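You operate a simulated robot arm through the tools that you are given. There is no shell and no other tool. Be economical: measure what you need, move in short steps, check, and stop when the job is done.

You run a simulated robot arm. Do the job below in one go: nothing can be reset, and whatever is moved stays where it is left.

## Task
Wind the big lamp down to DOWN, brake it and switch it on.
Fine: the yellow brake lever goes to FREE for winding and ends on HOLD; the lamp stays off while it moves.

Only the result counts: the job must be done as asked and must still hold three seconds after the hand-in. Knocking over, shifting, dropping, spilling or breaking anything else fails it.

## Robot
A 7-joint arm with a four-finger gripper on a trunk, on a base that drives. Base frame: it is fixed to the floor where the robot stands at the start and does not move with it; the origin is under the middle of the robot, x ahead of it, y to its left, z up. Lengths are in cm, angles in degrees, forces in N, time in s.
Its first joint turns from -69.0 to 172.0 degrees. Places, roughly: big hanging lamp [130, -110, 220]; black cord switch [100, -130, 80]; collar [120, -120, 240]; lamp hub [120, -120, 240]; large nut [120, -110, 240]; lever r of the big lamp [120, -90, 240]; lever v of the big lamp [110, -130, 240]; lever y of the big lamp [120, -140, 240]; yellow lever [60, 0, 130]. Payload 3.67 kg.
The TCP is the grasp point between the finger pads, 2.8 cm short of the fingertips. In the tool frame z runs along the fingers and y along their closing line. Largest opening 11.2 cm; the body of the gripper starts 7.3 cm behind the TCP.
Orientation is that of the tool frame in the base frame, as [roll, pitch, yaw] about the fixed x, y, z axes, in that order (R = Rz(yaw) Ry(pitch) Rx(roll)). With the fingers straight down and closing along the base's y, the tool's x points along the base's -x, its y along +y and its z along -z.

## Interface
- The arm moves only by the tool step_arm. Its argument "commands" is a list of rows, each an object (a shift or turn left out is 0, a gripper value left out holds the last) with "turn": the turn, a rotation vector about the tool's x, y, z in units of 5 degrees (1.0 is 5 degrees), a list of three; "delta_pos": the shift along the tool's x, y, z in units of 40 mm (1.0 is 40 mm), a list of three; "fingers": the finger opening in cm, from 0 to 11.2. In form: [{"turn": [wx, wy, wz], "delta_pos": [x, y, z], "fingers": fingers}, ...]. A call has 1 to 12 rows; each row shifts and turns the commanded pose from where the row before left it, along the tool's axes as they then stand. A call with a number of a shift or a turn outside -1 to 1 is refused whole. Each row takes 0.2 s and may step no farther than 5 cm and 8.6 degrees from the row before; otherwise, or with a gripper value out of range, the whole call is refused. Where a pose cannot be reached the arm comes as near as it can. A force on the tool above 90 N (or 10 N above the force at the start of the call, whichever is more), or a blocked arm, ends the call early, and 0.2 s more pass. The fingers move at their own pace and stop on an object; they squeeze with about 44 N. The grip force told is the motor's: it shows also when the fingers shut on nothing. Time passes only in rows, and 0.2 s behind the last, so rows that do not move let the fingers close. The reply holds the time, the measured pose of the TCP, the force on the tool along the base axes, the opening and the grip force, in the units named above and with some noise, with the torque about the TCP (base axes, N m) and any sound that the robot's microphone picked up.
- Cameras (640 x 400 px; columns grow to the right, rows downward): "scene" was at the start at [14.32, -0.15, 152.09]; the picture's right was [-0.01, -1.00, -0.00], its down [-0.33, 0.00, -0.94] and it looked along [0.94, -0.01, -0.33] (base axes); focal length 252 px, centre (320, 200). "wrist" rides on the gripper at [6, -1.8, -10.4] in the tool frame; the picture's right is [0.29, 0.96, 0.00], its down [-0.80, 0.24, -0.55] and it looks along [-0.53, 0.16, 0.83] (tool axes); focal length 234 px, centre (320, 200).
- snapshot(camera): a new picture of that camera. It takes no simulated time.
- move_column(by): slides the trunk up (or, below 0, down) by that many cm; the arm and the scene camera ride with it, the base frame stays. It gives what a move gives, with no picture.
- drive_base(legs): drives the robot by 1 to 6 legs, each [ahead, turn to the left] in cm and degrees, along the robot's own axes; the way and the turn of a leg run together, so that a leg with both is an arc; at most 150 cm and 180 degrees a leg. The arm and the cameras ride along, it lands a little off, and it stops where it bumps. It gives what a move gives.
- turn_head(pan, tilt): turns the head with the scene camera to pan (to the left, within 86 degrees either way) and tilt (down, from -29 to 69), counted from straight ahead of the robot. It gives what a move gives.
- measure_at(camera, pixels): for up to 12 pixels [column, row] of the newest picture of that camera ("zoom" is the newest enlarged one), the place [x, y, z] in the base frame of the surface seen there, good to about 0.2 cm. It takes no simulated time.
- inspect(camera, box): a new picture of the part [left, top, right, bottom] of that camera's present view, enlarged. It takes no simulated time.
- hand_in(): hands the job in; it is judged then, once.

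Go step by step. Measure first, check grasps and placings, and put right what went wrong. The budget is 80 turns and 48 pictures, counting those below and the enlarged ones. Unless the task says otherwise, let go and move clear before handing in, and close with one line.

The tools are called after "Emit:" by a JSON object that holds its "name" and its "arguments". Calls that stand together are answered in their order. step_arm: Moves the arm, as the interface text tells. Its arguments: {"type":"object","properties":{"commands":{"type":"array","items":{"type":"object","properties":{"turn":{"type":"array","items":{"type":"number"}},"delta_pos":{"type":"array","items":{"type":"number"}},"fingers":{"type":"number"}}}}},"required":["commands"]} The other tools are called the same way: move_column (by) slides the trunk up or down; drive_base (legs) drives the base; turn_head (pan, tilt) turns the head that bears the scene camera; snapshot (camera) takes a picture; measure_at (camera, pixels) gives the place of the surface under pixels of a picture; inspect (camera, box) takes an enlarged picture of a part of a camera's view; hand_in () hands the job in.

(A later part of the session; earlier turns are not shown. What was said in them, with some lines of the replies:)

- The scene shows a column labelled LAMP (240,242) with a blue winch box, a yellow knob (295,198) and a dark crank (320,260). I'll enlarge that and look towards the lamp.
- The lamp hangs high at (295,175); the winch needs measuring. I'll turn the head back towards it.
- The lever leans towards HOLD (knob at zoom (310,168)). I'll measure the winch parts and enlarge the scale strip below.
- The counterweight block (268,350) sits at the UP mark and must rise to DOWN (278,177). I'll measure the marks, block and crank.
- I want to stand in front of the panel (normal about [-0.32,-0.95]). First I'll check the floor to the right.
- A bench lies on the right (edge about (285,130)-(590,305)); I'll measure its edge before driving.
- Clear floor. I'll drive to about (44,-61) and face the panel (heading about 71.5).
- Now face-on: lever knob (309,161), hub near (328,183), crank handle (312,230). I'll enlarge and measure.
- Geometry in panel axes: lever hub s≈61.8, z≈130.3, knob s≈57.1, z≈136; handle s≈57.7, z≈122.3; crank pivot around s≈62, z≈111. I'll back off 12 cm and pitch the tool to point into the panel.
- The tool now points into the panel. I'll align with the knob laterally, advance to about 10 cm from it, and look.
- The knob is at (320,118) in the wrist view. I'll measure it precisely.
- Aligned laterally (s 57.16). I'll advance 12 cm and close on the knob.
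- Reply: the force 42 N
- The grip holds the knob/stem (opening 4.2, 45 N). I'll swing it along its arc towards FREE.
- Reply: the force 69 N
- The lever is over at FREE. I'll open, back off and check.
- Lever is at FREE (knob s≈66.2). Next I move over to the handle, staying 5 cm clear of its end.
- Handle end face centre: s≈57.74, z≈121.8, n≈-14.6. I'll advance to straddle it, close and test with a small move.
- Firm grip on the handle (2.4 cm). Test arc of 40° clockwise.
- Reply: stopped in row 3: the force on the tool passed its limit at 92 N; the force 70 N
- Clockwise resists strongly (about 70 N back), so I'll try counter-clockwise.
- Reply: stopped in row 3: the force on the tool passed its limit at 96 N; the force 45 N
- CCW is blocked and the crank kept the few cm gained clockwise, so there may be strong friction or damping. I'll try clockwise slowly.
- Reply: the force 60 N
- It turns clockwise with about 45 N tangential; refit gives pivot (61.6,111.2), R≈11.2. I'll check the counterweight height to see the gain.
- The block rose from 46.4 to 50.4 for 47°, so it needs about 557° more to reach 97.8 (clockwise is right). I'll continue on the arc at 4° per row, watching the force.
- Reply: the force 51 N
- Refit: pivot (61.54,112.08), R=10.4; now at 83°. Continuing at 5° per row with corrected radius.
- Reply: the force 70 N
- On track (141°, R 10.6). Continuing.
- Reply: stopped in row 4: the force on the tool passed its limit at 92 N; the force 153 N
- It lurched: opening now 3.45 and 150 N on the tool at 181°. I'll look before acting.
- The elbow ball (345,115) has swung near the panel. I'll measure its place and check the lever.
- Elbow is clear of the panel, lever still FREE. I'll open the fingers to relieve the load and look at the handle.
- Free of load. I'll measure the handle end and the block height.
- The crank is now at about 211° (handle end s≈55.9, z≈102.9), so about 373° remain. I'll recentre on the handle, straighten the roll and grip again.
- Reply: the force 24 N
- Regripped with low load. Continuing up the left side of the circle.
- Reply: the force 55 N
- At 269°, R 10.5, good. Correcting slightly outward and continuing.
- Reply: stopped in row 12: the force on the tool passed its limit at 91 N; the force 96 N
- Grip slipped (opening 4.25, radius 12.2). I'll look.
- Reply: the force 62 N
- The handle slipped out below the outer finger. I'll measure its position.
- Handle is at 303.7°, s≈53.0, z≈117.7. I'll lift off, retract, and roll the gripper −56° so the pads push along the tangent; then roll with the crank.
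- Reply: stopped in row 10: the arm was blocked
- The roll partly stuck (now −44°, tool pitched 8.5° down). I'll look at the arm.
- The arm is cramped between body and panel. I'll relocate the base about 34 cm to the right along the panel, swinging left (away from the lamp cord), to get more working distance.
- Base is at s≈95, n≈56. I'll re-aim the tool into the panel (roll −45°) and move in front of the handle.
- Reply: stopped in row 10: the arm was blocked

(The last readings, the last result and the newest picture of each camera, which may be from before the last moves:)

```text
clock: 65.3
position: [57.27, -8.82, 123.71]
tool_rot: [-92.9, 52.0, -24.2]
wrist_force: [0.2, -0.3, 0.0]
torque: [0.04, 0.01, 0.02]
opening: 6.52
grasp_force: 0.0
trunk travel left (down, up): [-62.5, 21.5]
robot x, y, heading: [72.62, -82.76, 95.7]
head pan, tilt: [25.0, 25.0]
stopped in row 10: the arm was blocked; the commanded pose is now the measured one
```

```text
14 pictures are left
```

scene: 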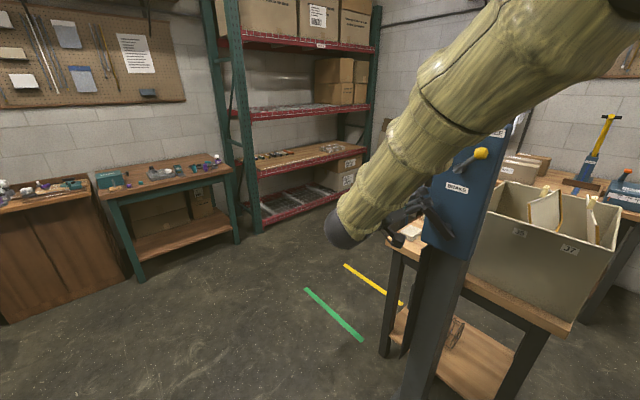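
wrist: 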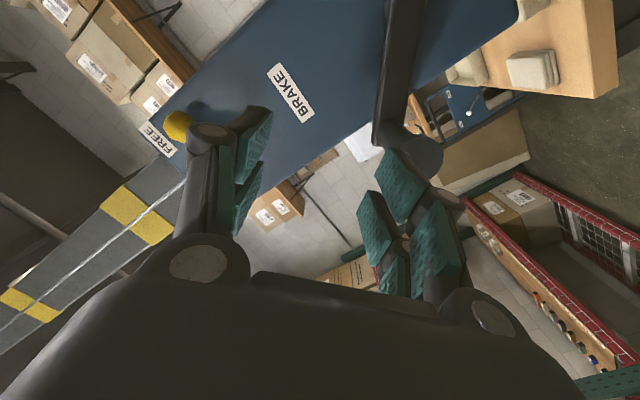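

More room now. The roll is near a wrist limit, so I'll use roll −20°, straighten, and move in front of the handle; also measuring the handle from the present picture.

Emit:
{"name": "measure_at", "arguments": {"camera": "wrist", "pixels": [[425, 155], [415, 148], [432, 168], [395, 120]]}}

Emit:
{"name": "step_arm", "arguments": {"commands": [{"turn": [-0.32, -0.7, 0]}, {"turn": [0, 0, 0.9]}, {"turn": [0, 0, 0.9]}, {"turn": [0, 0, 0.9]}, {"turn": [0, 0, 0.9]}, {"delta_pos": [0.55, 0.72, 0]}, {"delta_pos": [0.55, 0.72, 0]}, {}]}}

Emit:
{"name": "snapshot", "arguments": {"camera": "wrist"}}

```text
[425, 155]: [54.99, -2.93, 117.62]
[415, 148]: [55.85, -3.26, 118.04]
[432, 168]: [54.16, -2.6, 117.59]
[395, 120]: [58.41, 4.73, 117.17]
```

```text
clock: 67.3
position: [56.96, -5.87, 120.68]
tool_rot: [-95.4, 74.3, -26.5]
wrist_force: [-0.8, -2.5, 1.4]
torque: [-0.06, 0.06, 0.09]
opening: 7.05
grasp_force: 0.5
trunk travel left (down, up): [-62.5, 21.5]
robot x, y, heading: [72.85, -82.79, 95.9]
head pan, tilt: [25.0, 25.0]
stopped in row 8: the arm was blocked; the commanded pose is now the measured one
```

```text
13 pictures are left
```

wrist: 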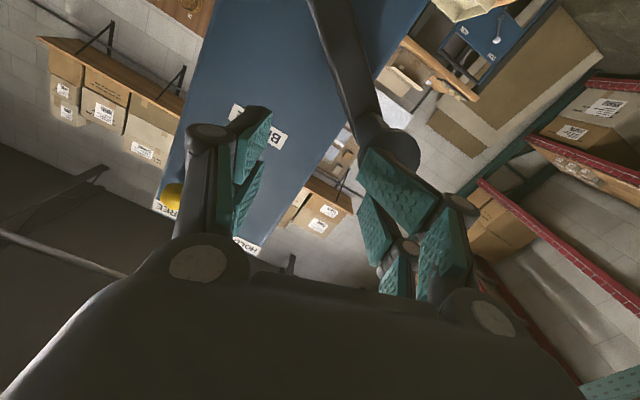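

The outer finger touched the handle end. I'll back out 5 cm, shift over to the handle axis, then advance.

Emit:
{"name": "step_arm", "arguments": {"commands": [{"delta_pos": [0, 0, -0.6], "fingers": 6.5}, {"delta_pos": [0, 0, -0.6]}, {"delta_pos": [0.27, 0.43, 0]}, {"delta_pos": [0.27, 0.43, 0]}, {}]}}

```text
clock: 68.7
position: [55.77, -7.49, 120.67]
tool_rot: [-105.4, 78.1, -38.8]
wrist_force: [0.6, 0.3, 0.6]
torque: [-0.01, 0.01, -0.03]
opening: 6.5
grasp_force: 0.0
trunk travel left (down, up): [-62.5, 21.5]
robot x, y, heading: [72.43, -83.09, 96.1]
head pan, tilt: [25.0, 25.0]
stopped in row 5: the arm was blocked; the commanded pose is now the measured one
```

The arm stops at a joint limit that roll sets. I'll roll to about +10°, straighten, and align again.

Emit:
{"name": "step_arm", "arguments": {"commands": [{"delta_pos": [0, 0, -0.4], "turn": [0, 0, 0.84]}, {"turn": [0, 0, 0.84]}, {"turn": [0, 0, 0.84]}, {"turn": [0, 0, 0.84]}, {"turn": [0, 0, 0.84]}, {"turn": [-0.5, -0.95, 0]}, {}]}}

Emit:
{"name": "step_arm", "arguments": {"commands": [{"delta_pos": [0.42, 0.19, 0]}, {"delta_pos": [0.42, 0.19, 0]}, {}, {}]}}

```text
clock: 70.3
position: [55.75, -8.54, 121.8]
tool_rot: [80.4, 79.3, 148.0]
wrist_force: [0.1, -1.0, 0.1]
torque: [0.0, -0.01, 0.01]
opening: 6.53
grasp_force: 0.0
trunk travel left (down, up): [-62.5, 21.5]
robot x, y, heading: [72.6, -83.12, 96.1]
head pan, tilt: [25.0, 25.0]
```

```text
clock: 71.5
position: [55.48, -6.75, 119.0]
tool_rot: [87.5, 78.3, 153.7]
wrist_force: [1.1, 0.1, -0.3]
torque: [-0.02, -0.01, 0.04]
opening: 6.5
grasp_force: 0.2
trunk travel left (down, up): [-62.5, 21.5]
robot x, y, heading: [72.52, -82.96, 95.9]
head pan, tilt: [25.0, 25.0]
stopped in row 4: the arm was blocked; the commanded pose is now the measured one
```

Still limited by reaching leftward from here. I'll retract and shift the base back left to s≈68, a bit further out (n≈61), facing the panel squarely, where the whole circle was reachable.

Emit:
{"name": "step_arm", "arguments": {"commands": [{"delta_pos": [0, 0, -1]}, {"delta_pos": [0, 0, -1]}, {"delta_pos": [0, 0, -1]}, {"delta_pos": [0, 0, -1]}, {}]}}

Emit:
{"name": "drive_base", "arguments": {"legs": [[0, 76], [27, 0], [0, -101]]}}

Emit:
{"name": "turn_head", "arguments": {"pan": 0, "tilt": 28}}

```text
clock: 72.6
position: [51.77, -19.34, 113.02]
tool_rot: [128.8, 76.5, -169.2]
wrist_force: [0.3, 1.1, -0.4]
torque: [-0.02, 0.03, 0.0]
opening: 6.49
grasp_force: 0.1
trunk travel left (down, up): [-62.5, 21.5]
robot x, y, heading: [72.77, -82.48, 96.3]
head pan, tilt: [25.0, 25.0]
stopped in row 5: the arm was blocked; the commanded pose is now the measured one
```

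```text
clock: 82.1
position: [49.66, -13.48, 113.26]
tool_rot: [128.1, 76.5, 168.3]
wrist_force: [-0.3, 0.1, 0.3]
torque: [-0.02, 0.01, 0.04]
opening: 6.48
grasp_force: 0.0
trunk travel left (down, up): [-62.5, 21.5]
robot x, y, heading: [46.1, -80.26, 74.4]
head pan, tilt: [25.0, 25.0]
```

```text
clock: 83.0
position: [49.7, -13.48, 113.34]
tool_rot: [128.3, 76.5, 168.3]
wrist_force: [0.2, -0.6, 0.7]
torque: [0.01, -0.02, -0.02]
opening: 6.5
grasp_force: 0.0
trunk travel left (down, up): [-62.5, 21.5]
robot x, y, heading: [45.77, -80.06, 74.4]
head pan, tilt: [0.0, 28.0]
```

Base now at s≈69, n≈61. I'll restore the tool orientation (roll 0, into the panel) and align with the handle.

Emit:
{"name": "step_arm", "arguments": {"commands": [{"turn": [-0.891, -0.149, -0.36]}, {"turn": [-0.891, -0.149, -0.36]}, {"turn": [-0.891, -0.149, -0.36]}, {"turn": [-0.891, -0.149, -0.36]}, {"turn": [-0.891, -0.149, -0.36]}, {"turn": [-0.891, -0.149, -0.36]}, {"turn": [-0.891, -0.149, -0.36]}, {"delta_pos": [-0.54, -0.225, 0.3]}, {"delta_pos": [-0.54, -0.225, 0.3]}, {}]}}

Emit:
{"name": "snapshot", "arguments": {"camera": "scene"}}

```text
clock: 85.2
position: [51.97, -11.66, 117.52]
tool_rot: [102.3, 89.9, 174.1]
wrist_force: [-0.5, -0.7, -0.3]
torque: [-0.01, 0.02, 0.01]
opening: 6.48
grasp_force: 0.1
trunk travel left (down, up): [-62.5, 21.5]
robot x, y, heading: [45.73, -80.07, 74.4]
head pan, tilt: [0.0, 28.0]
```

```text
12 pictures are left
```

scene: 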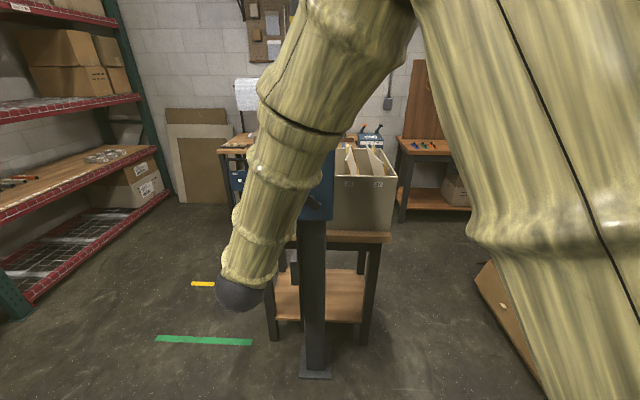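

Aligned (s 52.97, z 117.5). Advance and grip.

Emit:
{"name": "step_arm", "arguments": {"commands": [{"delta_pos": [0, 0, 0.77]}, {"delta_pos": [0, 0, 0.77]}, {"delta_pos": [0, 0, 0.77]}, {"delta_pos": [0, 0, 0.77]}, {"fingers": 1}, {}, {}]}}

Emit:
{"name": "step_arm", "arguments": {"commands": [{"delta_pos": [-0.111, -0.079, 0]}, {"delta_pos": [-0.106, -0.085, 0]}, {"delta_pos": [-0.102, -0.09, 0]}, {"delta_pos": [-0.097, -0.095, 0]}, {"delta_pos": [-0.092, -0.1, 0]}, {"delta_pos": [-0.087, -0.105, 0]}, {"delta_pos": [-0.081, -0.109, 0]}, {"delta_pos": [-0.075, -0.113, 0]}, {"delta_pos": [-0.069, -0.117, 0]}, {"delta_pos": [-0.063, -0.121, 0]}, {"delta_pos": [-0.056, -0.124, 0]}, {"delta_pos": [-0.05, -0.127, 0]}]}}

```text
clock: 86.8
position: [55.75, 0.2, 117.37]
tool_rot: [-154.4, 90.0, -82.7]
wrist_force: [-10.6, 10.7, 11.1]
torque: [-0.35, 0.15, 0.53]
opening: 2.56
grasp_force: 45.0
trunk travel left (down, up): [-62.5, 21.5]
robot x, y, heading: [45.94, -79.95, 74.3]
head pan, tilt: [0.0, 28.0]
```

```text
clock: 89.4
position: [60.04, -1.44, 121.72]
tool_rot: [-43.2, 89.7, 28.5]
wrist_force: [-46.8, 24.9, 22.3]
torque: [1.35, 3.34, 2.34]
opening: 2.36
grasp_force: 45.0
trunk travel left (down, up): [-62.5, 21.5]
robot x, y, heading: [45.56, -80.21, 74.5]
head pan, tilt: [0.0, 28.0]
```

Good: at 337°, R 10.5. Continuing over the top.

Emit:
{"name": "step_arm", "arguments": {"commands": [{"delta_pos": [-0.128, -0.197, 0]}, {"delta_pos": [-0.109, -0.202, 0]}, {"delta_pos": [-0.03, -0.225, 0]}, {"delta_pos": [-0.01, -0.227, 0]}, {"delta_pos": [0.01, -0.227, 0]}, {"delta_pos": [0.03, -0.225, 0]}, {"delta_pos": [0.049, -0.222, 0]}, {"delta_pos": [0.068, -0.217, 0]}, {"delta_pos": [0.087, -0.21, 0]}, {"delta_pos": [0.105, -0.201, 0]}, {"delta_pos": [0.122, -0.191, 0]}, {"delta_pos": [0.138, -0.18, 0]}]}}

```text
clock: 92.0
position: [69.79, -4.71, 120.43]
tool_rot: [20.4, 89.7, 92.3]
wrist_force: [-56.2, 28.0, 31.1]
torque: [3.66, 5.97, 1.95]
opening: 2.37
grasp_force: 45.0
trunk travel left (down, up): [-62.5, 21.5]
robot x, y, heading: [45.55, -79.98, 74.7]
head pan, tilt: [0.0, 28.0]
```

At 36° (second turn). Continuing.

Emit:
{"name": "step_arm", "arguments": {"commands": [{"delta_pos": [0.153, -0.167, 0]}, {"delta_pos": [0.167, -0.153, 0]}, {"delta_pos": [0.18, -0.138, 0]}, {"delta_pos": [0.191, -0.122, 0]}, {"delta_pos": [0.201, -0.105, 0]}, {"delta_pos": [0.21, -0.087, 0]}, {"delta_pos": [0.217, -0.068, 0]}, {"delta_pos": [0.222, -0.049, 0]}, {"delta_pos": [0.225, -0.03, 0]}, {"delta_pos": [0.227, -0.01, 0]}, {"delta_pos": [0.227, 0.01, 0]}, {"delta_pos": [0.225, 0.03, 0]}]}}

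```text
clock: 94.6
position: [73.77, -6.04, 111.1]
tool_rot: [-2.3, 89.4, 69.2]
wrist_force: [-10.4, 11.2, 51.5]
torque: [4.09, 4.03, -0.51]
opening: 2.38
grasp_force: 44.8
trunk travel left (down, up): [-62.5, 21.5]
robot x, y, heading: [45.58, -80.23, 74.4]
head pan, tilt: [0.0, 28.0]
```

Emit:
{"name": "step_arm", "arguments": {"commands": [{"delta_pos": [0.222, 0.049, 0]}, {"delta_pos": [0.217, 0.068, 0]}, {"delta_pos": [0.21, 0.087, 0]}, {"delta_pos": [0.201, 0.105, 0]}, {"delta_pos": [0.191, 0.122, 0]}, {"delta_pos": [0.18, 0.138, 0]}, {"delta_pos": [0.167, 0.153, 0]}, {"delta_pos": [0.153, 0.167, 0]}, {"delta_pos": [0.138, 0.18, 0]}, {"delta_pos": [0.122, 0.191, 0]}]}}

Emit:
{"name": "inspect", "arguments": {"camera": "scene", "box": [220, 150, 400, 400]}}

```text
clock: 96.8
position: [69.75, -4.83, 103.43]
tool_rot: [92.4, 89.5, 163.9]
wrist_force: [43.2, -2.6, 30.0]
torque: [3.08, 4.35, -2.28]
opening: 2.43
grasp_force: 44.9
trunk travel left (down, up): [-62.5, 21.5]
robot x, y, heading: [45.41, -79.94, 74.6]
head pan, tilt: [0.0, 28.0]
```

```text
1.60 times, centred on (310, 275) of scene
```

zoom: 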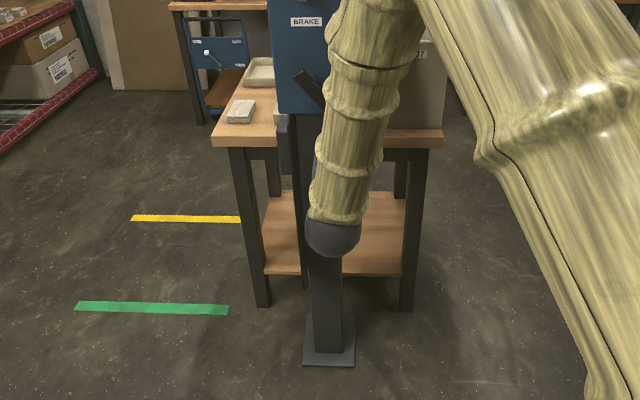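

The block is visible at (283,145). I'll measure its ends.

Emit:
{"name": "measure_at", "arguments": {"camera": "zoom", "pixels": [[283, 117], [283, 121], [283, 140], [283, 160], [283, 171], [283, 174], [293, 150]]}}

```text
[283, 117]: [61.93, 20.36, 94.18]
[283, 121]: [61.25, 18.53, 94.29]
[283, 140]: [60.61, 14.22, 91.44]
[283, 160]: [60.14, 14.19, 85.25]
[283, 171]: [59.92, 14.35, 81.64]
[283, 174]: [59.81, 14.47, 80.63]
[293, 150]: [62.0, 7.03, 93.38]
```

Block centre is at about 87.6, so 10.2 cm more, i.e. about 130° (gain 0.0785 cm/deg). Continuing through the bottom in a short step.

Emit:
{"name": "step_arm", "arguments": {"commands": [{"delta_pos": [0.086, 0.161, 0]}, {"delta_pos": [0.074, 0.167, 0]}, {"delta_pos": [0.062, 0.171, 0]}, {"delta_pos": [0.05, 0.175, 0]}, {"delta_pos": [0.038, 0.178, 0]}, {"delta_pos": [0.025, 0.181, 0]}]}}

```text
clock: 98.2
position: [65.92, -3.46, 101.54]
tool_rot: [140.2, 88.9, -148.7]
wrist_force: [46.9, -39.2, -35.9]
torque: [1.15, 4.51, -1.15]
opening: 2.51
grasp_force: 45.4
trunk travel left (down, up): [-62.5, 21.5]
robot x, y, heading: [45.38, -80.2, 74.1]
head pan, tilt: [0.0, 28.0]
```

Emit:
{"name": "step_arm", "arguments": {"commands": [{"delta_pos": [0.073, 0.182, 0]}, {"delta_pos": [0.06, 0.182, 0]}, {"delta_pos": [-0.013, 0.182, 0]}, {"delta_pos": [-0.025, 0.181, 0]}, {"delta_pos": [-0.038, 0.178, 0]}, {"delta_pos": [-0.05, 0.175, 0]}, {"delta_pos": [-0.062, 0.171, 0]}, {"delta_pos": [-0.074, 0.167, 0]}, {"delta_pos": [-0.086, 0.161, 0]}]}}

```text
clock: 100.2
position: [60.13, -1.38, 102.01]
tool_rot: [155.3, 89.0, -133.7]
wrist_force: [13.0, -42.6, -10.5]
torque: [0.59, 2.47, -1.43]
opening: 2.6
grasp_force: 45.1
trunk travel left (down, up): [-62.5, 21.5]
robot x, y, heading: [45.63, -80.05, 74.4]
head pan, tilt: [0.0, 28.0]
```

Emit:
{"name": "step_arm", "arguments": {"commands": [{"delta_pos": [-0.122, 0.191, 0]}, {"delta_pos": [-0.138, 0.18, 0]}, {"delta_pos": [-0.153, 0.167, 0]}, {"delta_pos": [-0.167, 0.153, 0]}, {"delta_pos": [-0.18, 0.138, 0]}, {"delta_pos": [-0.191, 0.122, 0]}, {"delta_pos": [-0.201, 0.105, 0]}, {}]}}

Emit:
{"name": "inspect", "arguments": {"camera": "scene", "box": [250, 150, 350, 300]}}

```text
clock: 102.2
position: [57.99, -0.64, 103.18]
tool_rot: [168.2, 86.2, -123.2]
wrist_force: [16.6, -42.0, 31.5]
torque: [0.72, -0.24, 0.49]
opening: 2.64
grasp_force: 45.0
trunk travel left (down, up): [-62.5, 21.5]
robot x, y, heading: [45.46, -79.73, 74.1]
head pan, tilt: [0.0, 28.0]
stopped in row 8: the arm was blocked; the commanded pose is now the measured one
```

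```text
2.67 times, centred on (300, 225) of scene
```

zoom: 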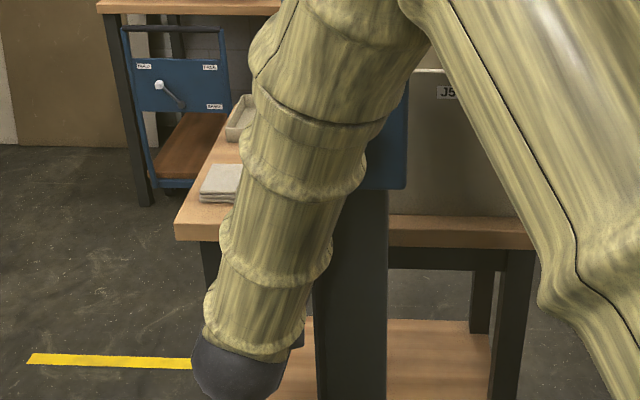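

Blocked by a joint limit at 216° (about 60° remain, on the left side). I'll release, retract and shift the base left to s≈52 for that part.

Emit:
{"name": "step_arm", "arguments": {"commands": [{"fingers": 6.5}, {}, {"delta_pos": [0, 0, -0.9]}, {"delta_pos": [0, 0, -0.9]}, {"delta_pos": [0, 0, -0.9]}, {"delta_pos": [0, 0, -0.9]}]}}

Emit:
{"name": "drive_base", "arguments": {"legs": [[0, 87], [17, 0], [0, -90]]}}

Emit:
{"name": "snapshot", "arguments": {"camera": "wrist"}}

```text
clock: 103.7
position: [53.84, -15.01, 95.78]
tool_rot: [173.0, 76.8, -120.0]
wrist_force: [1.0, 0.8, 0.5]
torque: [0.02, -0.01, -0.03]
opening: 6.47
grasp_force: 0.0
trunk travel left (down, up): [-62.5, 21.5]
robot x, y, heading: [45.46, -79.93, 74.3]
head pan, tilt: [0.0, 28.0]
stopped in row 6: the arm was blocked; the commanded pose is now the measured one
```

```text
clock: 112.8
position: [42.2, -10.56, 95.76]
tool_rot: [172.9, 76.9, -124.2]
wrist_force: [0.3, 0.7, 0.8]
torque: [0.02, 0.0, -0.03]
opening: 6.52
grasp_force: 0.1
trunk travel left (down, up): [-62.5, 21.5]
robot x, y, heading: [29.66, -74.72, 70.4]
head pan, tilt: [0.0, 28.0]
```

```text
9 pictures are left
```

wrist: 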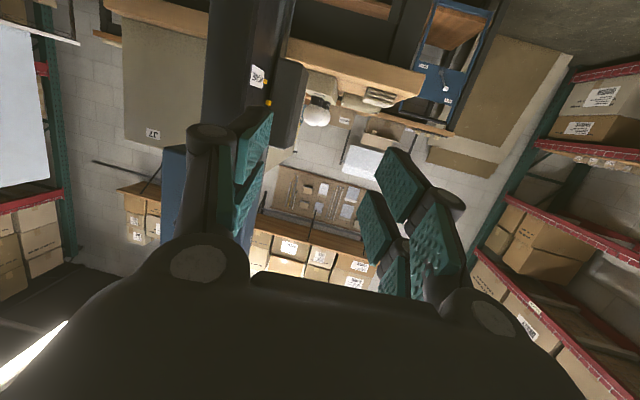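

Base at s≈52. I'll measure the block (280,100) against the mark, and bring the tool back in front of the handle.

Emit:
{"name": "measure_at", "arguments": {"camera": "wrist", "pixels": [[268, 103], [266, 83], [285, 65], [285, 75], [285, 100], [280, 140], [270, 148], [258, 75]]}}

Emit:
{"name": "step_arm", "arguments": {"commands": [{"turn": [-0.57, -0.857, -0.173]}, {"turn": [-0.57, -0.857, -0.173]}, {"turn": [-0.57, -0.857, -0.173]}, {"delta_pos": [-0.475, -0.744, 0]}, {"delta_pos": [-0.475, -0.744, 0]}, {"delta_pos": [-0.475, -0.744, 0]}, {"delta_pos": [-0.475, -0.744, 0]}, {}]}}

Emit:
{"name": "snapshot", "arguments": {"camera": "wrist"}}

```text
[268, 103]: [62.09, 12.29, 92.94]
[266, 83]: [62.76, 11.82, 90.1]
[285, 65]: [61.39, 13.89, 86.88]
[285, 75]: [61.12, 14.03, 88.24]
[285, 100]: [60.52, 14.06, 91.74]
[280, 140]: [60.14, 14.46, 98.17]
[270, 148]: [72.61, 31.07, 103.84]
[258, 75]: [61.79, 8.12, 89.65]
```

```text
clock: 114.6
position: [53.34, -14.35, 103.51]
tool_rot: [-43.4, 90.0, 28.1]
wrist_force: [-0.1, 0.1, -0.6]
torque: [-0.02, -0.02, -0.03]
opening: 6.5
grasp_force: 0.2
trunk travel left (down, up): [-62.5, 21.5]
robot x, y, heading: [29.58, -74.96, 70.1]
head pan, tilt: [0.0, 28.0]
```

```text
8 pictures are left
```

wrist: 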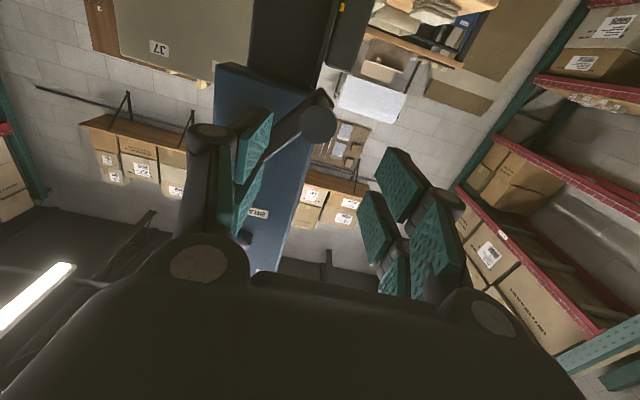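

Pointer is at 92.9, needing 97.8: about 64° more (final angle ≈279°). Measuring the handle (317,122).

Emit:
{"name": "measure_at", "arguments": {"camera": "wrist", "pixels": [[317, 122], [305, 122], [330, 122], [317, 110], [317, 138]]}}

```text
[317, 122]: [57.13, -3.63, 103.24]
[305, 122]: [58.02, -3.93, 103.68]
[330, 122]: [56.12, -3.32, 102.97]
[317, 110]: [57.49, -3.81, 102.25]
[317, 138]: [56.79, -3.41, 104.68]
```

Aligned. Advance, grip, then wind 48°.

Emit:
{"name": "step_arm", "arguments": {"commands": [{"delta_pos": [0, 0, 0.9]}, {"delta_pos": [0, 0, 0.9]}, {"delta_pos": [0, 0, 0.9]}, {"delta_pos": [0, 0, 0.9]}, {"fingers": 1}, {}, {}]}}

Emit:
{"name": "step_arm", "arguments": {"commands": [{"delta_pos": [-0.112, 0.143, 0]}, {"delta_pos": [-0.121, 0.135, 0]}, {"delta_pos": [-0.13, 0.126, 0]}, {"delta_pos": [-0.139, 0.117, 0]}, {"delta_pos": [-0.147, 0.107, 0]}, {"delta_pos": [-0.154, 0.096, 0]}, {"delta_pos": [-0.16, 0.085, 0]}, {"delta_pos": [-0.166, 0.074, 0]}, {"delta_pos": [-0.171, 0.062, 0]}, {"delta_pos": [-0.174, 0.05, 0]}, {"delta_pos": [-0.178, 0.038, 0]}, {"delta_pos": [-0.18, 0.025, 0]}]}}

```text
clock: 116.2
position: [57.96, -0.89, 103.31]
tool_rot: [15.4, 89.9, 86.8]
wrist_force: [4.2, 3.0, 2.2]
torque: [-0.09, 0.09, -0.11]
opening: 2.48
grasp_force: 45.1
trunk travel left (down, up): [-62.5, 21.5]
robot x, y, heading: [29.0, -74.84, 70.2]
head pan, tilt: [0.0, 28.0]
```

```text
clock: 118.8
position: [53.94, 0.55, 110.42]
tool_rot: [-171.4, 89.6, -99.7]
wrist_force: [-2.5, -34.4, -46.8]
torque: [-1.0, 4.83, 0.1]
opening: 2.37
grasp_force: 44.8
trunk travel left (down, up): [-62.5, 21.5]
robot x, y, heading: [29.32, -75.1, 70.5]
head pan, tilt: [0.0, 28.0]
```

At 261°, about 18° left.

Emit:
{"name": "step_arm", "arguments": {"commands": [{"delta_pos": [-0.173, 0.012, 0]}, {"delta_pos": [-0.173, 0, 0]}, {"delta_pos": [-0.173, -0.01, 0]}, {"delta_pos": [-0.172, -0.022, 0]}, {"delta_pos": [-0.15, -0.03, 0]}, {}]}}

Emit:
{"name": "inspect", "arguments": {"camera": "scene", "box": [250, 150, 410, 350]}}

```text
clock: 120.2
position: [54.11, 0.48, 114.17]
tool_rot: [-70.4, 89.8, 1.2]
wrist_force: [-23.0, -22.4, -32.4]
torque: [-0.95, 3.49, 0.98]
opening: 2.41
grasp_force: 44.9
trunk travel left (down, up): [-62.5, 21.5]
robot x, y, heading: [29.47, -74.91, 70.2]
head pan, tilt: [0.0, 28.0]
```

```text
2.00 times, centred on (330, 250) of scene
```

zoom: 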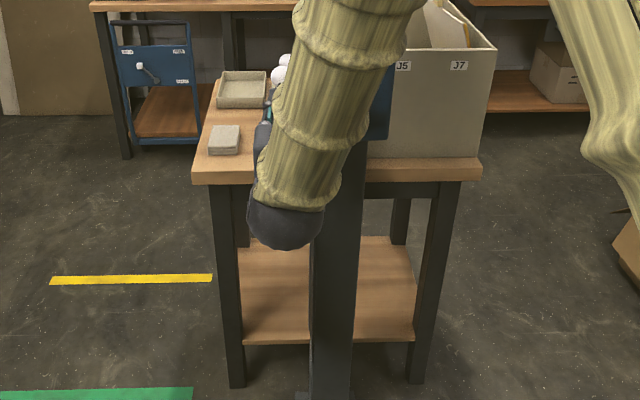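

Crank at 281°, pointer estimate ≈98.0. I'll release, retract and move up towards the lever, then verify the block.

Emit:
{"name": "step_arm", "arguments": {"commands": [{"fingers": 6.5}, {}, {"delta_pos": [0, 0, -0.8]}, {"delta_pos": [0, 0, -0.8]}, {"delta_pos": [0, 0, -0.8]}, {}]}}

Emit:
{"name": "step_arm", "arguments": {"commands": [{"delta_pos": [-0.89, -0.625, 0]}, {"delta_pos": [-0.89, -0.625, 0]}, {"delta_pos": [-0.89, -0.625, 0]}, {"delta_pos": [-0.89, -0.625, 0]}, {"delta_pos": [-0.89, -0.625, 0]}, {"delta_pos": [-0.89, -0.625, 0]}, {}]}}

Emit:
{"name": "snapshot", "arguments": {"camera": "scene"}}

```text
clock: 121.6
position: [51.1, -8.43, 114.15]
tool_rot: [-150.4, 90.0, -79.1]
wrist_force: [0.4, 0.5, -0.4]
torque: [0.03, 0.0, 0.04]
opening: 6.5
grasp_force: 0.0
trunk travel left (down, up): [-62.5, 21.5]
robot x, y, heading: [29.22, -74.73, 70.4]
head pan, tilt: [0.0, 28.0]
```

```text
clock: 123.2
position: [65.14, -13.29, 135.38]
tool_rot: [-72.4, 89.8, -1.0]
wrist_force: [-1.8, 0.3, -0.2]
torque: [0.0, 0.01, -0.06]
opening: 6.52
grasp_force: 0.0
trunk travel left (down, up): [-62.5, 21.5]
robot x, y, heading: [29.41, -74.73, 70.4]
head pan, tilt: [0.0, 28.0]
```

```text
6 pictures are left
```

scene: 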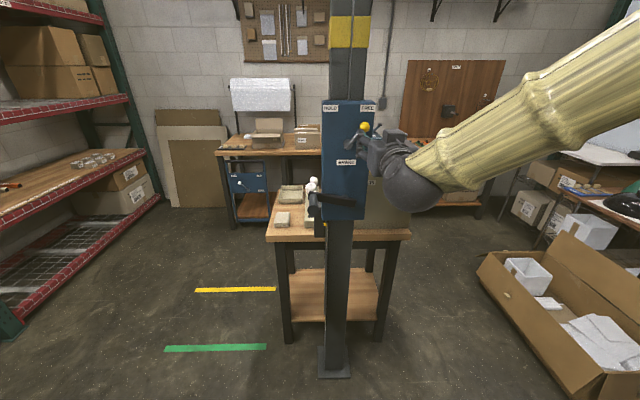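

Block is at about (318,220). Measuring.

Emit:
{"name": "measure_at", "arguments": {"camera": "scene", "pixels": [[318, 222], [318, 226], [318, 230], [318, 234], [318, 236], [318, 238], [326, 230], [315, 212], [363, 128], [376, 140], [325, 225]]}}

```text
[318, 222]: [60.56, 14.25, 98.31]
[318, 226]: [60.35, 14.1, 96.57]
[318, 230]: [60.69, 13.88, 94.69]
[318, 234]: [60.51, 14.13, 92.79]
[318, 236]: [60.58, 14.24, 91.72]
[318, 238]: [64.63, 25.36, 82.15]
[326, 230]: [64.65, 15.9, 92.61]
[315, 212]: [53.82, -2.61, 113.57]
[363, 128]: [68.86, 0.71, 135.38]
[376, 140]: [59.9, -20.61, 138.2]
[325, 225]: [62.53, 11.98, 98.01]
```

The pointer reads 98.0 against the DOWN mark at 97.8, fine. Now grip the lever knob and swing it to HOLD.

Emit:
{"name": "step_arm", "arguments": {"commands": [{"delta_pos": [0, -0.05, 0.88]}, {"delta_pos": [0, 0, 0.88]}, {"delta_pos": [0, 0, 0.88]}, {"delta_pos": [0, 0, 0.88]}, {"fingers": 1}, {}, {}]}}

Emit:
{"name": "step_arm", "arguments": {"commands": [{"delta_pos": [-0.17, 0.25, 0]}, {"delta_pos": [-0.13, 0.275, 0]}, {"delta_pos": [-0.08, 0.29, 0]}, {"delta_pos": [-0.03, 0.3, 0]}, {"delta_pos": [0.03, 0.3, 0]}, {"delta_pos": [0.08, 0.29, 0]}, {"delta_pos": [0.13, 0.275, 0]}, {"delta_pos": [0.17, 0.25, 0]}, {}]}}

```text
clock: 124.8
position: [68.97, -0.49, 136.75]
tool_rot: [-11.4, 89.1, 60.4]
wrist_force: [-46.7, -15.5, 42.7]
torque: [1.23, 1.91, 1.04]
opening: 3.53
grasp_force: 44.8
trunk travel left (down, up): [-62.5, 21.5]
robot x, y, heading: [29.3, -74.71, 70.3]
head pan, tilt: [0.0, 28.0]
```

```text
clock: 126.8
position: [61.57, 2.58, 136.16]
tool_rot: [21.0, 89.5, 92.5]
wrist_force: [20.9, 6.9, 47.0]
torque: [-0.61, -1.99, -1.37]
opening: 3.99
grasp_force: 44.9
trunk travel left (down, up): [-62.5, 21.5]
robot x, y, heading: [29.3, -74.9, 69.9]
head pan, tilt: [0.0, 28.0]
```

The knob is at the HOLD side (s 57.6, same as the original). A small extra push, then release, retract, and view.

Emit:
{"name": "step_arm", "arguments": {"commands": [{"delta_pos": [0.1, 0.12, 0]}, {}, {"fingers": 7}, {}, {"delta_pos": [0, 0, -0.9]}, {"delta_pos": [0, 0, -0.9]}, {"delta_pos": [0, 0, -0.9]}, {"delta_pos": [0, 0, -0.9]}, {"delta_pos": [0, 0, -0.9]}]}}

Emit:
{"name": "inspect", "arguments": {"camera": "scene", "box": [290, 80, 410, 250]}}

```text
clock: 128.8
position: [55.6, -14.41, 135.05]
tool_rot: [10.7, 89.9, 82.3]
wrist_force: [-0.4, 0.0, 0.9]
torque: [-0.04, -0.02, 0.01]
opening: 7.01
grasp_force: 0.1
trunk travel left (down, up): [-62.5, 21.5]
robot x, y, heading: [29.4, -75.05, 70.4]
head pan, tilt: [0.0, 28.0]
```

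```text
2.35 times, centred on (350, 165) of scene
```

zoom: 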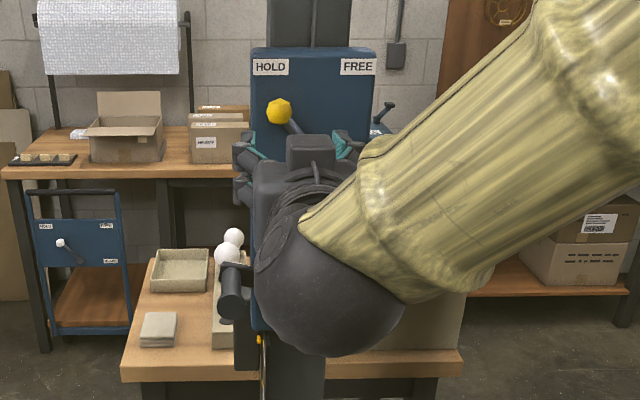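

Lever is at HOLD (279,111). Measuring knob, pointer (261,338) and handle.

Emit:
{"name": "measure_at", "arguments": {"camera": "zoom", "pixels": [[279, 111], [261, 338], [263, 336], [262, 341], [245, 350], [245, 368], [230, 305]]}}

```text
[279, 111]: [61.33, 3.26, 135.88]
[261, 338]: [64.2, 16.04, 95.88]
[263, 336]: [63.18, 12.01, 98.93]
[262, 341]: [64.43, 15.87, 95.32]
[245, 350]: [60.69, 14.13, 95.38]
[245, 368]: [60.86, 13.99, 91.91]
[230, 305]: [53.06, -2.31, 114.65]
```

Brake is on HOLD. Next, the cord switch: I'll retract further and turn the head to the right to see the lamp and cord.

Emit:
{"name": "step_arm", "arguments": {"commands": [{"delta_pos": [0, 0, -0.9]}, {"delta_pos": [0, 0, -0.9]}, {"delta_pos": [0, 0, -0.9]}]}}

Emit:
{"name": "drive_base", "arguments": {"legs": [[0, -60]]}}

Emit:
{"name": "turn_head", "arguments": {"pan": -45, "tilt": 15}}

Emit:
{"name": "snapshot", "arguments": {"camera": "scene"}}

```text
clock: 129.6
position: [51.57, -22.41, 136.42]
tool_rot: [-52.7, 89.9, 18.8]
wrist_force: [-1.3, -0.4, 0.3]
torque: [-0.01, -0.01, -0.04]
opening: 6.97
grasp_force: 0.1
out of reach, approached as far as the arm can: row 3
trunk travel left (down, up): [-62.5, 21.5]
robot x, y, heading: [29.46, -74.81, 69.9]
head pan, tilt: [0.0, 28.0]
```

```text
clock: 132.6
position: [85.73, -67.58, 136.34]
tool_rot: [-127.5, 90.0, -115.7]
wrist_force: [-0.1, -0.7, -0.6]
torque: [-0.02, 0.01, -0.02]
opening: 7.01
grasp_force: 0.1
trunk travel left (down, up): [-62.5, 21.5]
robot x, y, heading: [29.42, -74.59, 10.6]
head pan, tilt: [0.0, 28.0]
```

```text
clock: 133.8
position: [85.74, -67.45, 136.44]
tool_rot: [-136.2, 90.0, -124.4]
wrist_force: [-0.1, -0.5, 0.5]
torque: [0.01, 0.02, 0.0]
opening: 6.98
grasp_force: 0.0
trunk travel left (down, up): [-62.5, 21.5]
robot x, y, heading: [29.27, -74.9, 10.6]
head pan, tilt: [-45.0, 15.0]
```

```text
4 pictures are left
```

scene: 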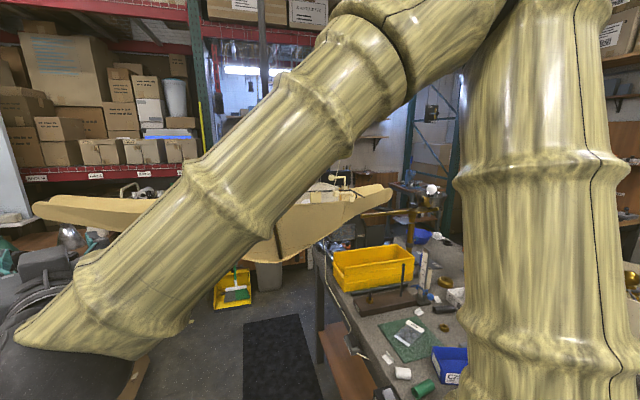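

The lamp is now low (from (35,205) to (390,195)), and the inline black switch hangs at the bench edge at (353,343). Measuring.

Emit:
{"name": "measure_at", "arguments": {"camera": "scene", "pixels": [[350, 338], [353, 343], [358, 350], [345, 336], [340, 320], [370, 375], [325, 265], [388, 195], [290, 230], [45, 207], [270, 260], [330, 270]]}}

Emit:
{"name": "inspect", "arguments": {"camera": "scene", "box": [310, 300, 400, 400]}}

```text
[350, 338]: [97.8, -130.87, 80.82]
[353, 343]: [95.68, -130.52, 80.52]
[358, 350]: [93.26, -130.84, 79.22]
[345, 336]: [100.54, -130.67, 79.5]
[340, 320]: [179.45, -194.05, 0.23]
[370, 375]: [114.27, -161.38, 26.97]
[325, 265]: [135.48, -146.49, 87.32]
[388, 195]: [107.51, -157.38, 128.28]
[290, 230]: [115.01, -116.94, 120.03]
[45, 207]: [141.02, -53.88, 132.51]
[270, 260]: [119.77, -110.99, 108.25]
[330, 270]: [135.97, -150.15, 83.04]
```

```text
4.00 times, centred on (355, 350) of scene
```

zoom: 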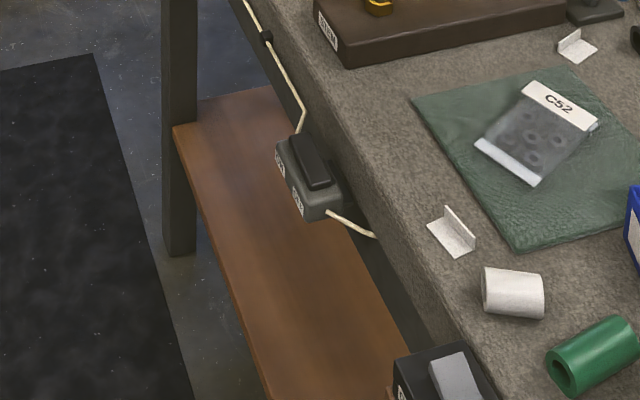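

The switch box has a black rocker on top with two labels. I'll measure it and zoom tightly to read them.

Emit:
{"name": "measure_at", "arguments": {"camera": "zoom", "pixels": [[290, 140], [303, 140], [300, 160], [310, 162], [318, 185], [328, 183], [315, 210], [280, 165], [298, 202], [282, 150], [335, 195], [310, 198]]}}

Emit:
{"name": "inspect", "arguments": {"camera": "scene", "box": [344, 330, 364, 358]}}

```text
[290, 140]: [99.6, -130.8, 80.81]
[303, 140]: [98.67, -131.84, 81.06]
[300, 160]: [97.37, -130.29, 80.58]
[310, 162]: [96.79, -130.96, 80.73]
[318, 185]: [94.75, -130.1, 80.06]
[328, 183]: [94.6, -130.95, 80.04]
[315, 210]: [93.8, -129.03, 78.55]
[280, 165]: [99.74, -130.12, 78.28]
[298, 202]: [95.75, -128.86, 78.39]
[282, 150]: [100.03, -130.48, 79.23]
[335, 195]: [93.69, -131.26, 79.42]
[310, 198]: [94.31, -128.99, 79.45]
```

```text
14.29 times, centred on (354, 344) of scene
```

zoom: 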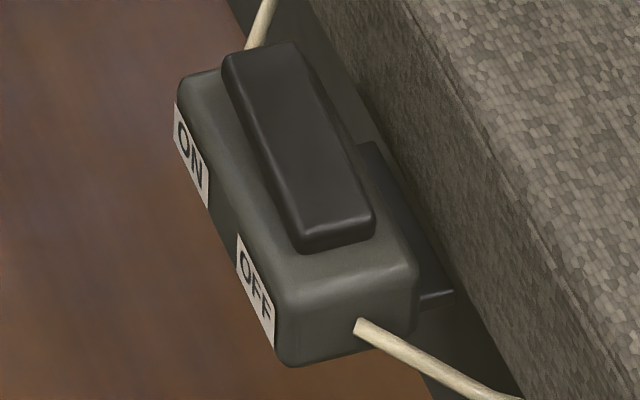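

The rocker's ON end (far end, at about [98.9,-131.3,81]) is up, so it's OFF; I need to press that end. I'll point the tool down again and then bring the base nearer, keeping clear of the lamp (s>145).

Emit:
{"name": "step_arm", "arguments": {"commands": [{"turn": [0, 1, 0], "fingers": 0}, {"turn": [0, 1, 0]}, {"turn": [0, 1, 0]}, {"turn": [0, 1, 0]}, {"turn": [0, 1, 0]}, {"turn": [0, 1, 0]}, {"turn": [0, 1, 0]}, {"turn": [0, 1, 0]}, {"turn": [0, 1, 0]}]}}

Emit:
{"name": "step_arm", "arguments": {"commands": [{"turn": [0, 1, 0]}, {"turn": [0, 1, 0]}, {"turn": [0, 1, 0]}, {"turn": [0, 1, 0]}, {"turn": [0, 1, 0]}, {"turn": [0, 1, 0]}, {"turn": [0, 1, 0]}, {"turn": [0, 1, 0]}, {"turn": [0, 1, 0]}]}}

Emit:
{"name": "drive_base", "arguments": {"legs": [[0, -29], [18, 0]]}}

```text
clock: 135.8
position: [85.93, -67.54, 136.23]
tool_rot: [180.0, 44.9, -168.3]
wrist_force: [-0.1, 0.1, 0.0]
torque: [0.02, 0.02, 0.0]
opening: 0.0
grasp_force: 35.2
trunk travel left (down, up): [-62.5, 21.5]
robot x, y, heading: [29.66, -75.39, 10.3]
head pan, tilt: [-45.0, 15.0]
```

```text
clock: 137.8
position: [85.88, -67.51, 136.41]
tool_rot: [179.9, 0.0, -168.1]
wrist_force: [0.2, -0.2, 0.3]
torque: [-0.04, 0.02, -0.01]
opening: 0.0
grasp_force: 35.4
trunk travel left (down, up): [-62.5, 21.5]
robot x, y, heading: [29.49, -74.78, 10.5]
head pan, tilt: [-45.0, 15.0]
```

```text
clock: 140.7
position: [99.71, -100.75, 136.23]
tool_rot: [180.0, -0.1, 163.4]
wrist_force: [-0.5, -0.6, -0.5]
torque: [0.02, 0.05, -0.01]
opening: 0.01
grasp_force: 36.0
trunk travel left (down, up): [-62.5, 21.5]
robot x, y, heading: [46.09, -80.43, -18.0]
head pan, tilt: [-45.0, 15.0]
```

Now move laterally above the rocker's ON end, staying high.

Emit:
{"name": "step_arm", "arguments": {"commands": [{"delta_pos": [-0.248, -0.919, 0]}, {"delta_pos": [-0.248, -0.919, 0]}, {"delta_pos": [-0.248, -0.919, 0]}, {"delta_pos": [-0.248, -0.919, 0]}, {"delta_pos": [-0.248, -0.919, 0]}, {"delta_pos": [-0.248, -0.919, 0]}, {"delta_pos": [-0.248, -0.919, 0]}, {"delta_pos": [-0.248, -0.919, 0]}, {}]}}

Emit:
{"name": "step_arm", "arguments": {"commands": [{"delta_pos": [0, 0, 0.95]}, {"delta_pos": [0, 0, 0.95]}, {"delta_pos": [0, 0, 0.95]}, {"delta_pos": [0, 0, 0.95]}, {"delta_pos": [0, 0, 0.95]}, {"delta_pos": [0, 0, 0.95]}, {"delta_pos": [0, 0, 0.95]}, {"delta_pos": [0, 0, 0.95]}, {"delta_pos": [0, 0, 0.95]}, {"delta_pos": [0, 0, 0.95]}, {}]}}

```text
clock: 142.7
position: [98.7, -131.22, 136.52]
tool_rot: [-180.0, -0.1, 163.3]
wrist_force: [0.4, 0.6, -0.3]
torque: [-0.04, 0.03, 0.03]
opening: 0.03
grasp_force: 35.5
trunk travel left (down, up): [-62.5, 21.5]
robot x, y, heading: [46.34, -80.32, -17.6]
head pan, tilt: [-45.0, 15.0]
```

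```text
clock: 145.1
position: [98.38, -131.22, 98.31]
tool_rot: [180.0, 0.1, 163.3]
wrist_force: [0.1, 0.5, -0.1]
torque: [-0.03, 0.0, -0.02]
opening: 0.0
grasp_force: 36.0
trunk travel left (down, up): [-62.5, 21.5]
robot x, y, heading: [46.06, -80.39, -17.8]
head pan, tilt: [-45.0, 15.0]
```

Directly above. Nudge to the ON end, descend and press gently.

Emit:
{"name": "step_arm", "arguments": {"commands": [{"delta_pos": [-0.2, 0.02, 0.9]}, {"delta_pos": [0, 0, 0.9]}, {"delta_pos": [0, 0, 0.9]}, {"delta_pos": [0, 0, 0.3]}, {"delta_pos": [0, 0, 0.12]}, {"delta_pos": [0, 0, 0.12]}, {"delta_pos": [0, 0, 0.12]}, {"delta_pos": [0, 0, 0.12]}]}}

```text
clock: 146.9
position: [99.5, -131.32, 84.39]
tool_rot: [179.9, 0.0, 163.3]
wrist_force: [-0.1, -0.4, 0.4]
torque: [0.01, -0.01, -0.01]
opening: 0.0
grasp_force: 35.7
trunk travel left (down, up): [-62.5, 21.5]
robot x, y, heading: [46.35, -80.08, -18.0]
head pan, tilt: [-45.0, 15.0]
```

Not yet in contact (tip z 81.6). Pressing on in small steps.

Emit:
{"name": "step_arm", "arguments": {"commands": [{"delta_pos": [0, 0, 0.1]}, {"delta_pos": [0, 0, 0.1]}, {"delta_pos": [0, 0, 0.1]}, {"delta_pos": [0, 0, 0.1]}, {}]}}

```text
clock: 148.1
position: [99.3, -131.42, 83.11]
tool_rot: [179.9, 0.1, 163.2]
wrist_force: [-1.1, -8.5, 29.0]
torque: [-0.06, 0.64, 0.11]
opening: 0.61
grasp_force: 35.6
trunk travel left (down, up): [-62.5, 21.5]
robot x, y, heading: [46.73, -80.69, -17.9]
head pan, tilt: [-45.0, 15.0]
```

Contact at 29 N. Slightly more, then lift and check.

Emit:
{"name": "step_arm", "arguments": {"commands": [{"delta_pos": [0, 0, 0.1]}, {}, {"delta_pos": [0, 0, -0.5]}, {"delta_pos": [0, 0, -0.9]}, {"delta_pos": [0, 0, -0.9]}, {"delta_pos": [0, 0, -0.9]}, {"delta_pos": [0, 0, -0.9]}, {"delta_pos": [0, 0, -0.9]}, {"delta_pos": [0, 0, -0.9]}]}}

Emit:
{"name": "turn_head", "arguments": {"pan": -15, "tilt": 28}}

Emit:
{"name": "snapshot", "arguments": {"camera": "scene"}}

```text
clock: 150.1
position: [99.39, -131.25, 106.05]
tool_rot: [180.0, -0.1, 163.4]
wrist_force: [1.1, 0.6, -0.4]
torque: [-0.02, 0.02, 0.02]
opening: 0.02
grasp_force: 35.6
trunk travel left (down, up): [-62.5, 21.5]
robot x, y, heading: [46.54, -80.61, -17.8]
head pan, tilt: [-45.0, 15.0]
```

```text
clock: 151.0
position: [99.33, -131.16, 105.86]
tool_rot: [-180.0, 0.0, 163.4]
wrist_force: [0.0, -0.7, -0.1]
torque: [-0.03, 0.02, 0.0]
opening: 0.0
grasp_force: 35.8
trunk travel left (down, up): [-62.5, 21.5]
robot x, y, heading: [46.43, -80.18, -17.6]
head pan, tilt: [-15.0, 28.0]
```

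```text
1 pictures are left
```

scene: 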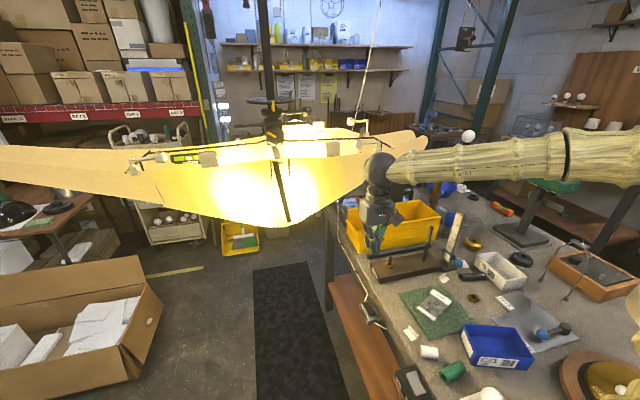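

The lamp is lit, lowered, and the brake is on HOLD. I'll back straight away from the lamp and hand in.

Emit:
{"name": "drive_base", "arguments": {"legs": [[-15, 0]]}}

```text
clock: 152.4
position: [84.71, -126.58, 106.06]
tool_rot: [180.0, 0.1, 163.2]
wrist_force: [0.1, 0.2, 1.0]
torque: [-0.03, -0.02, 0.03]
opening: 0.01
grasp_force: 35.8
trunk travel left (down, up): [-62.5, 21.5]
robot x, y, heading: [31.98, -75.65, -18.0]
head pan, tilt: [-15.0, 28.0]
```

The robot is clear of the lamp with no load on the tool, so I'm handing in.

Emit:
{"name": "hand_in", "arguments": {}}

```text
The job is handed in.
```

The lamp is wound down to DOWN (pointer at about 98.0 cm, mark at 97.8 cm), the yellow brake lever is on HOLD, and the lamp is switched on.
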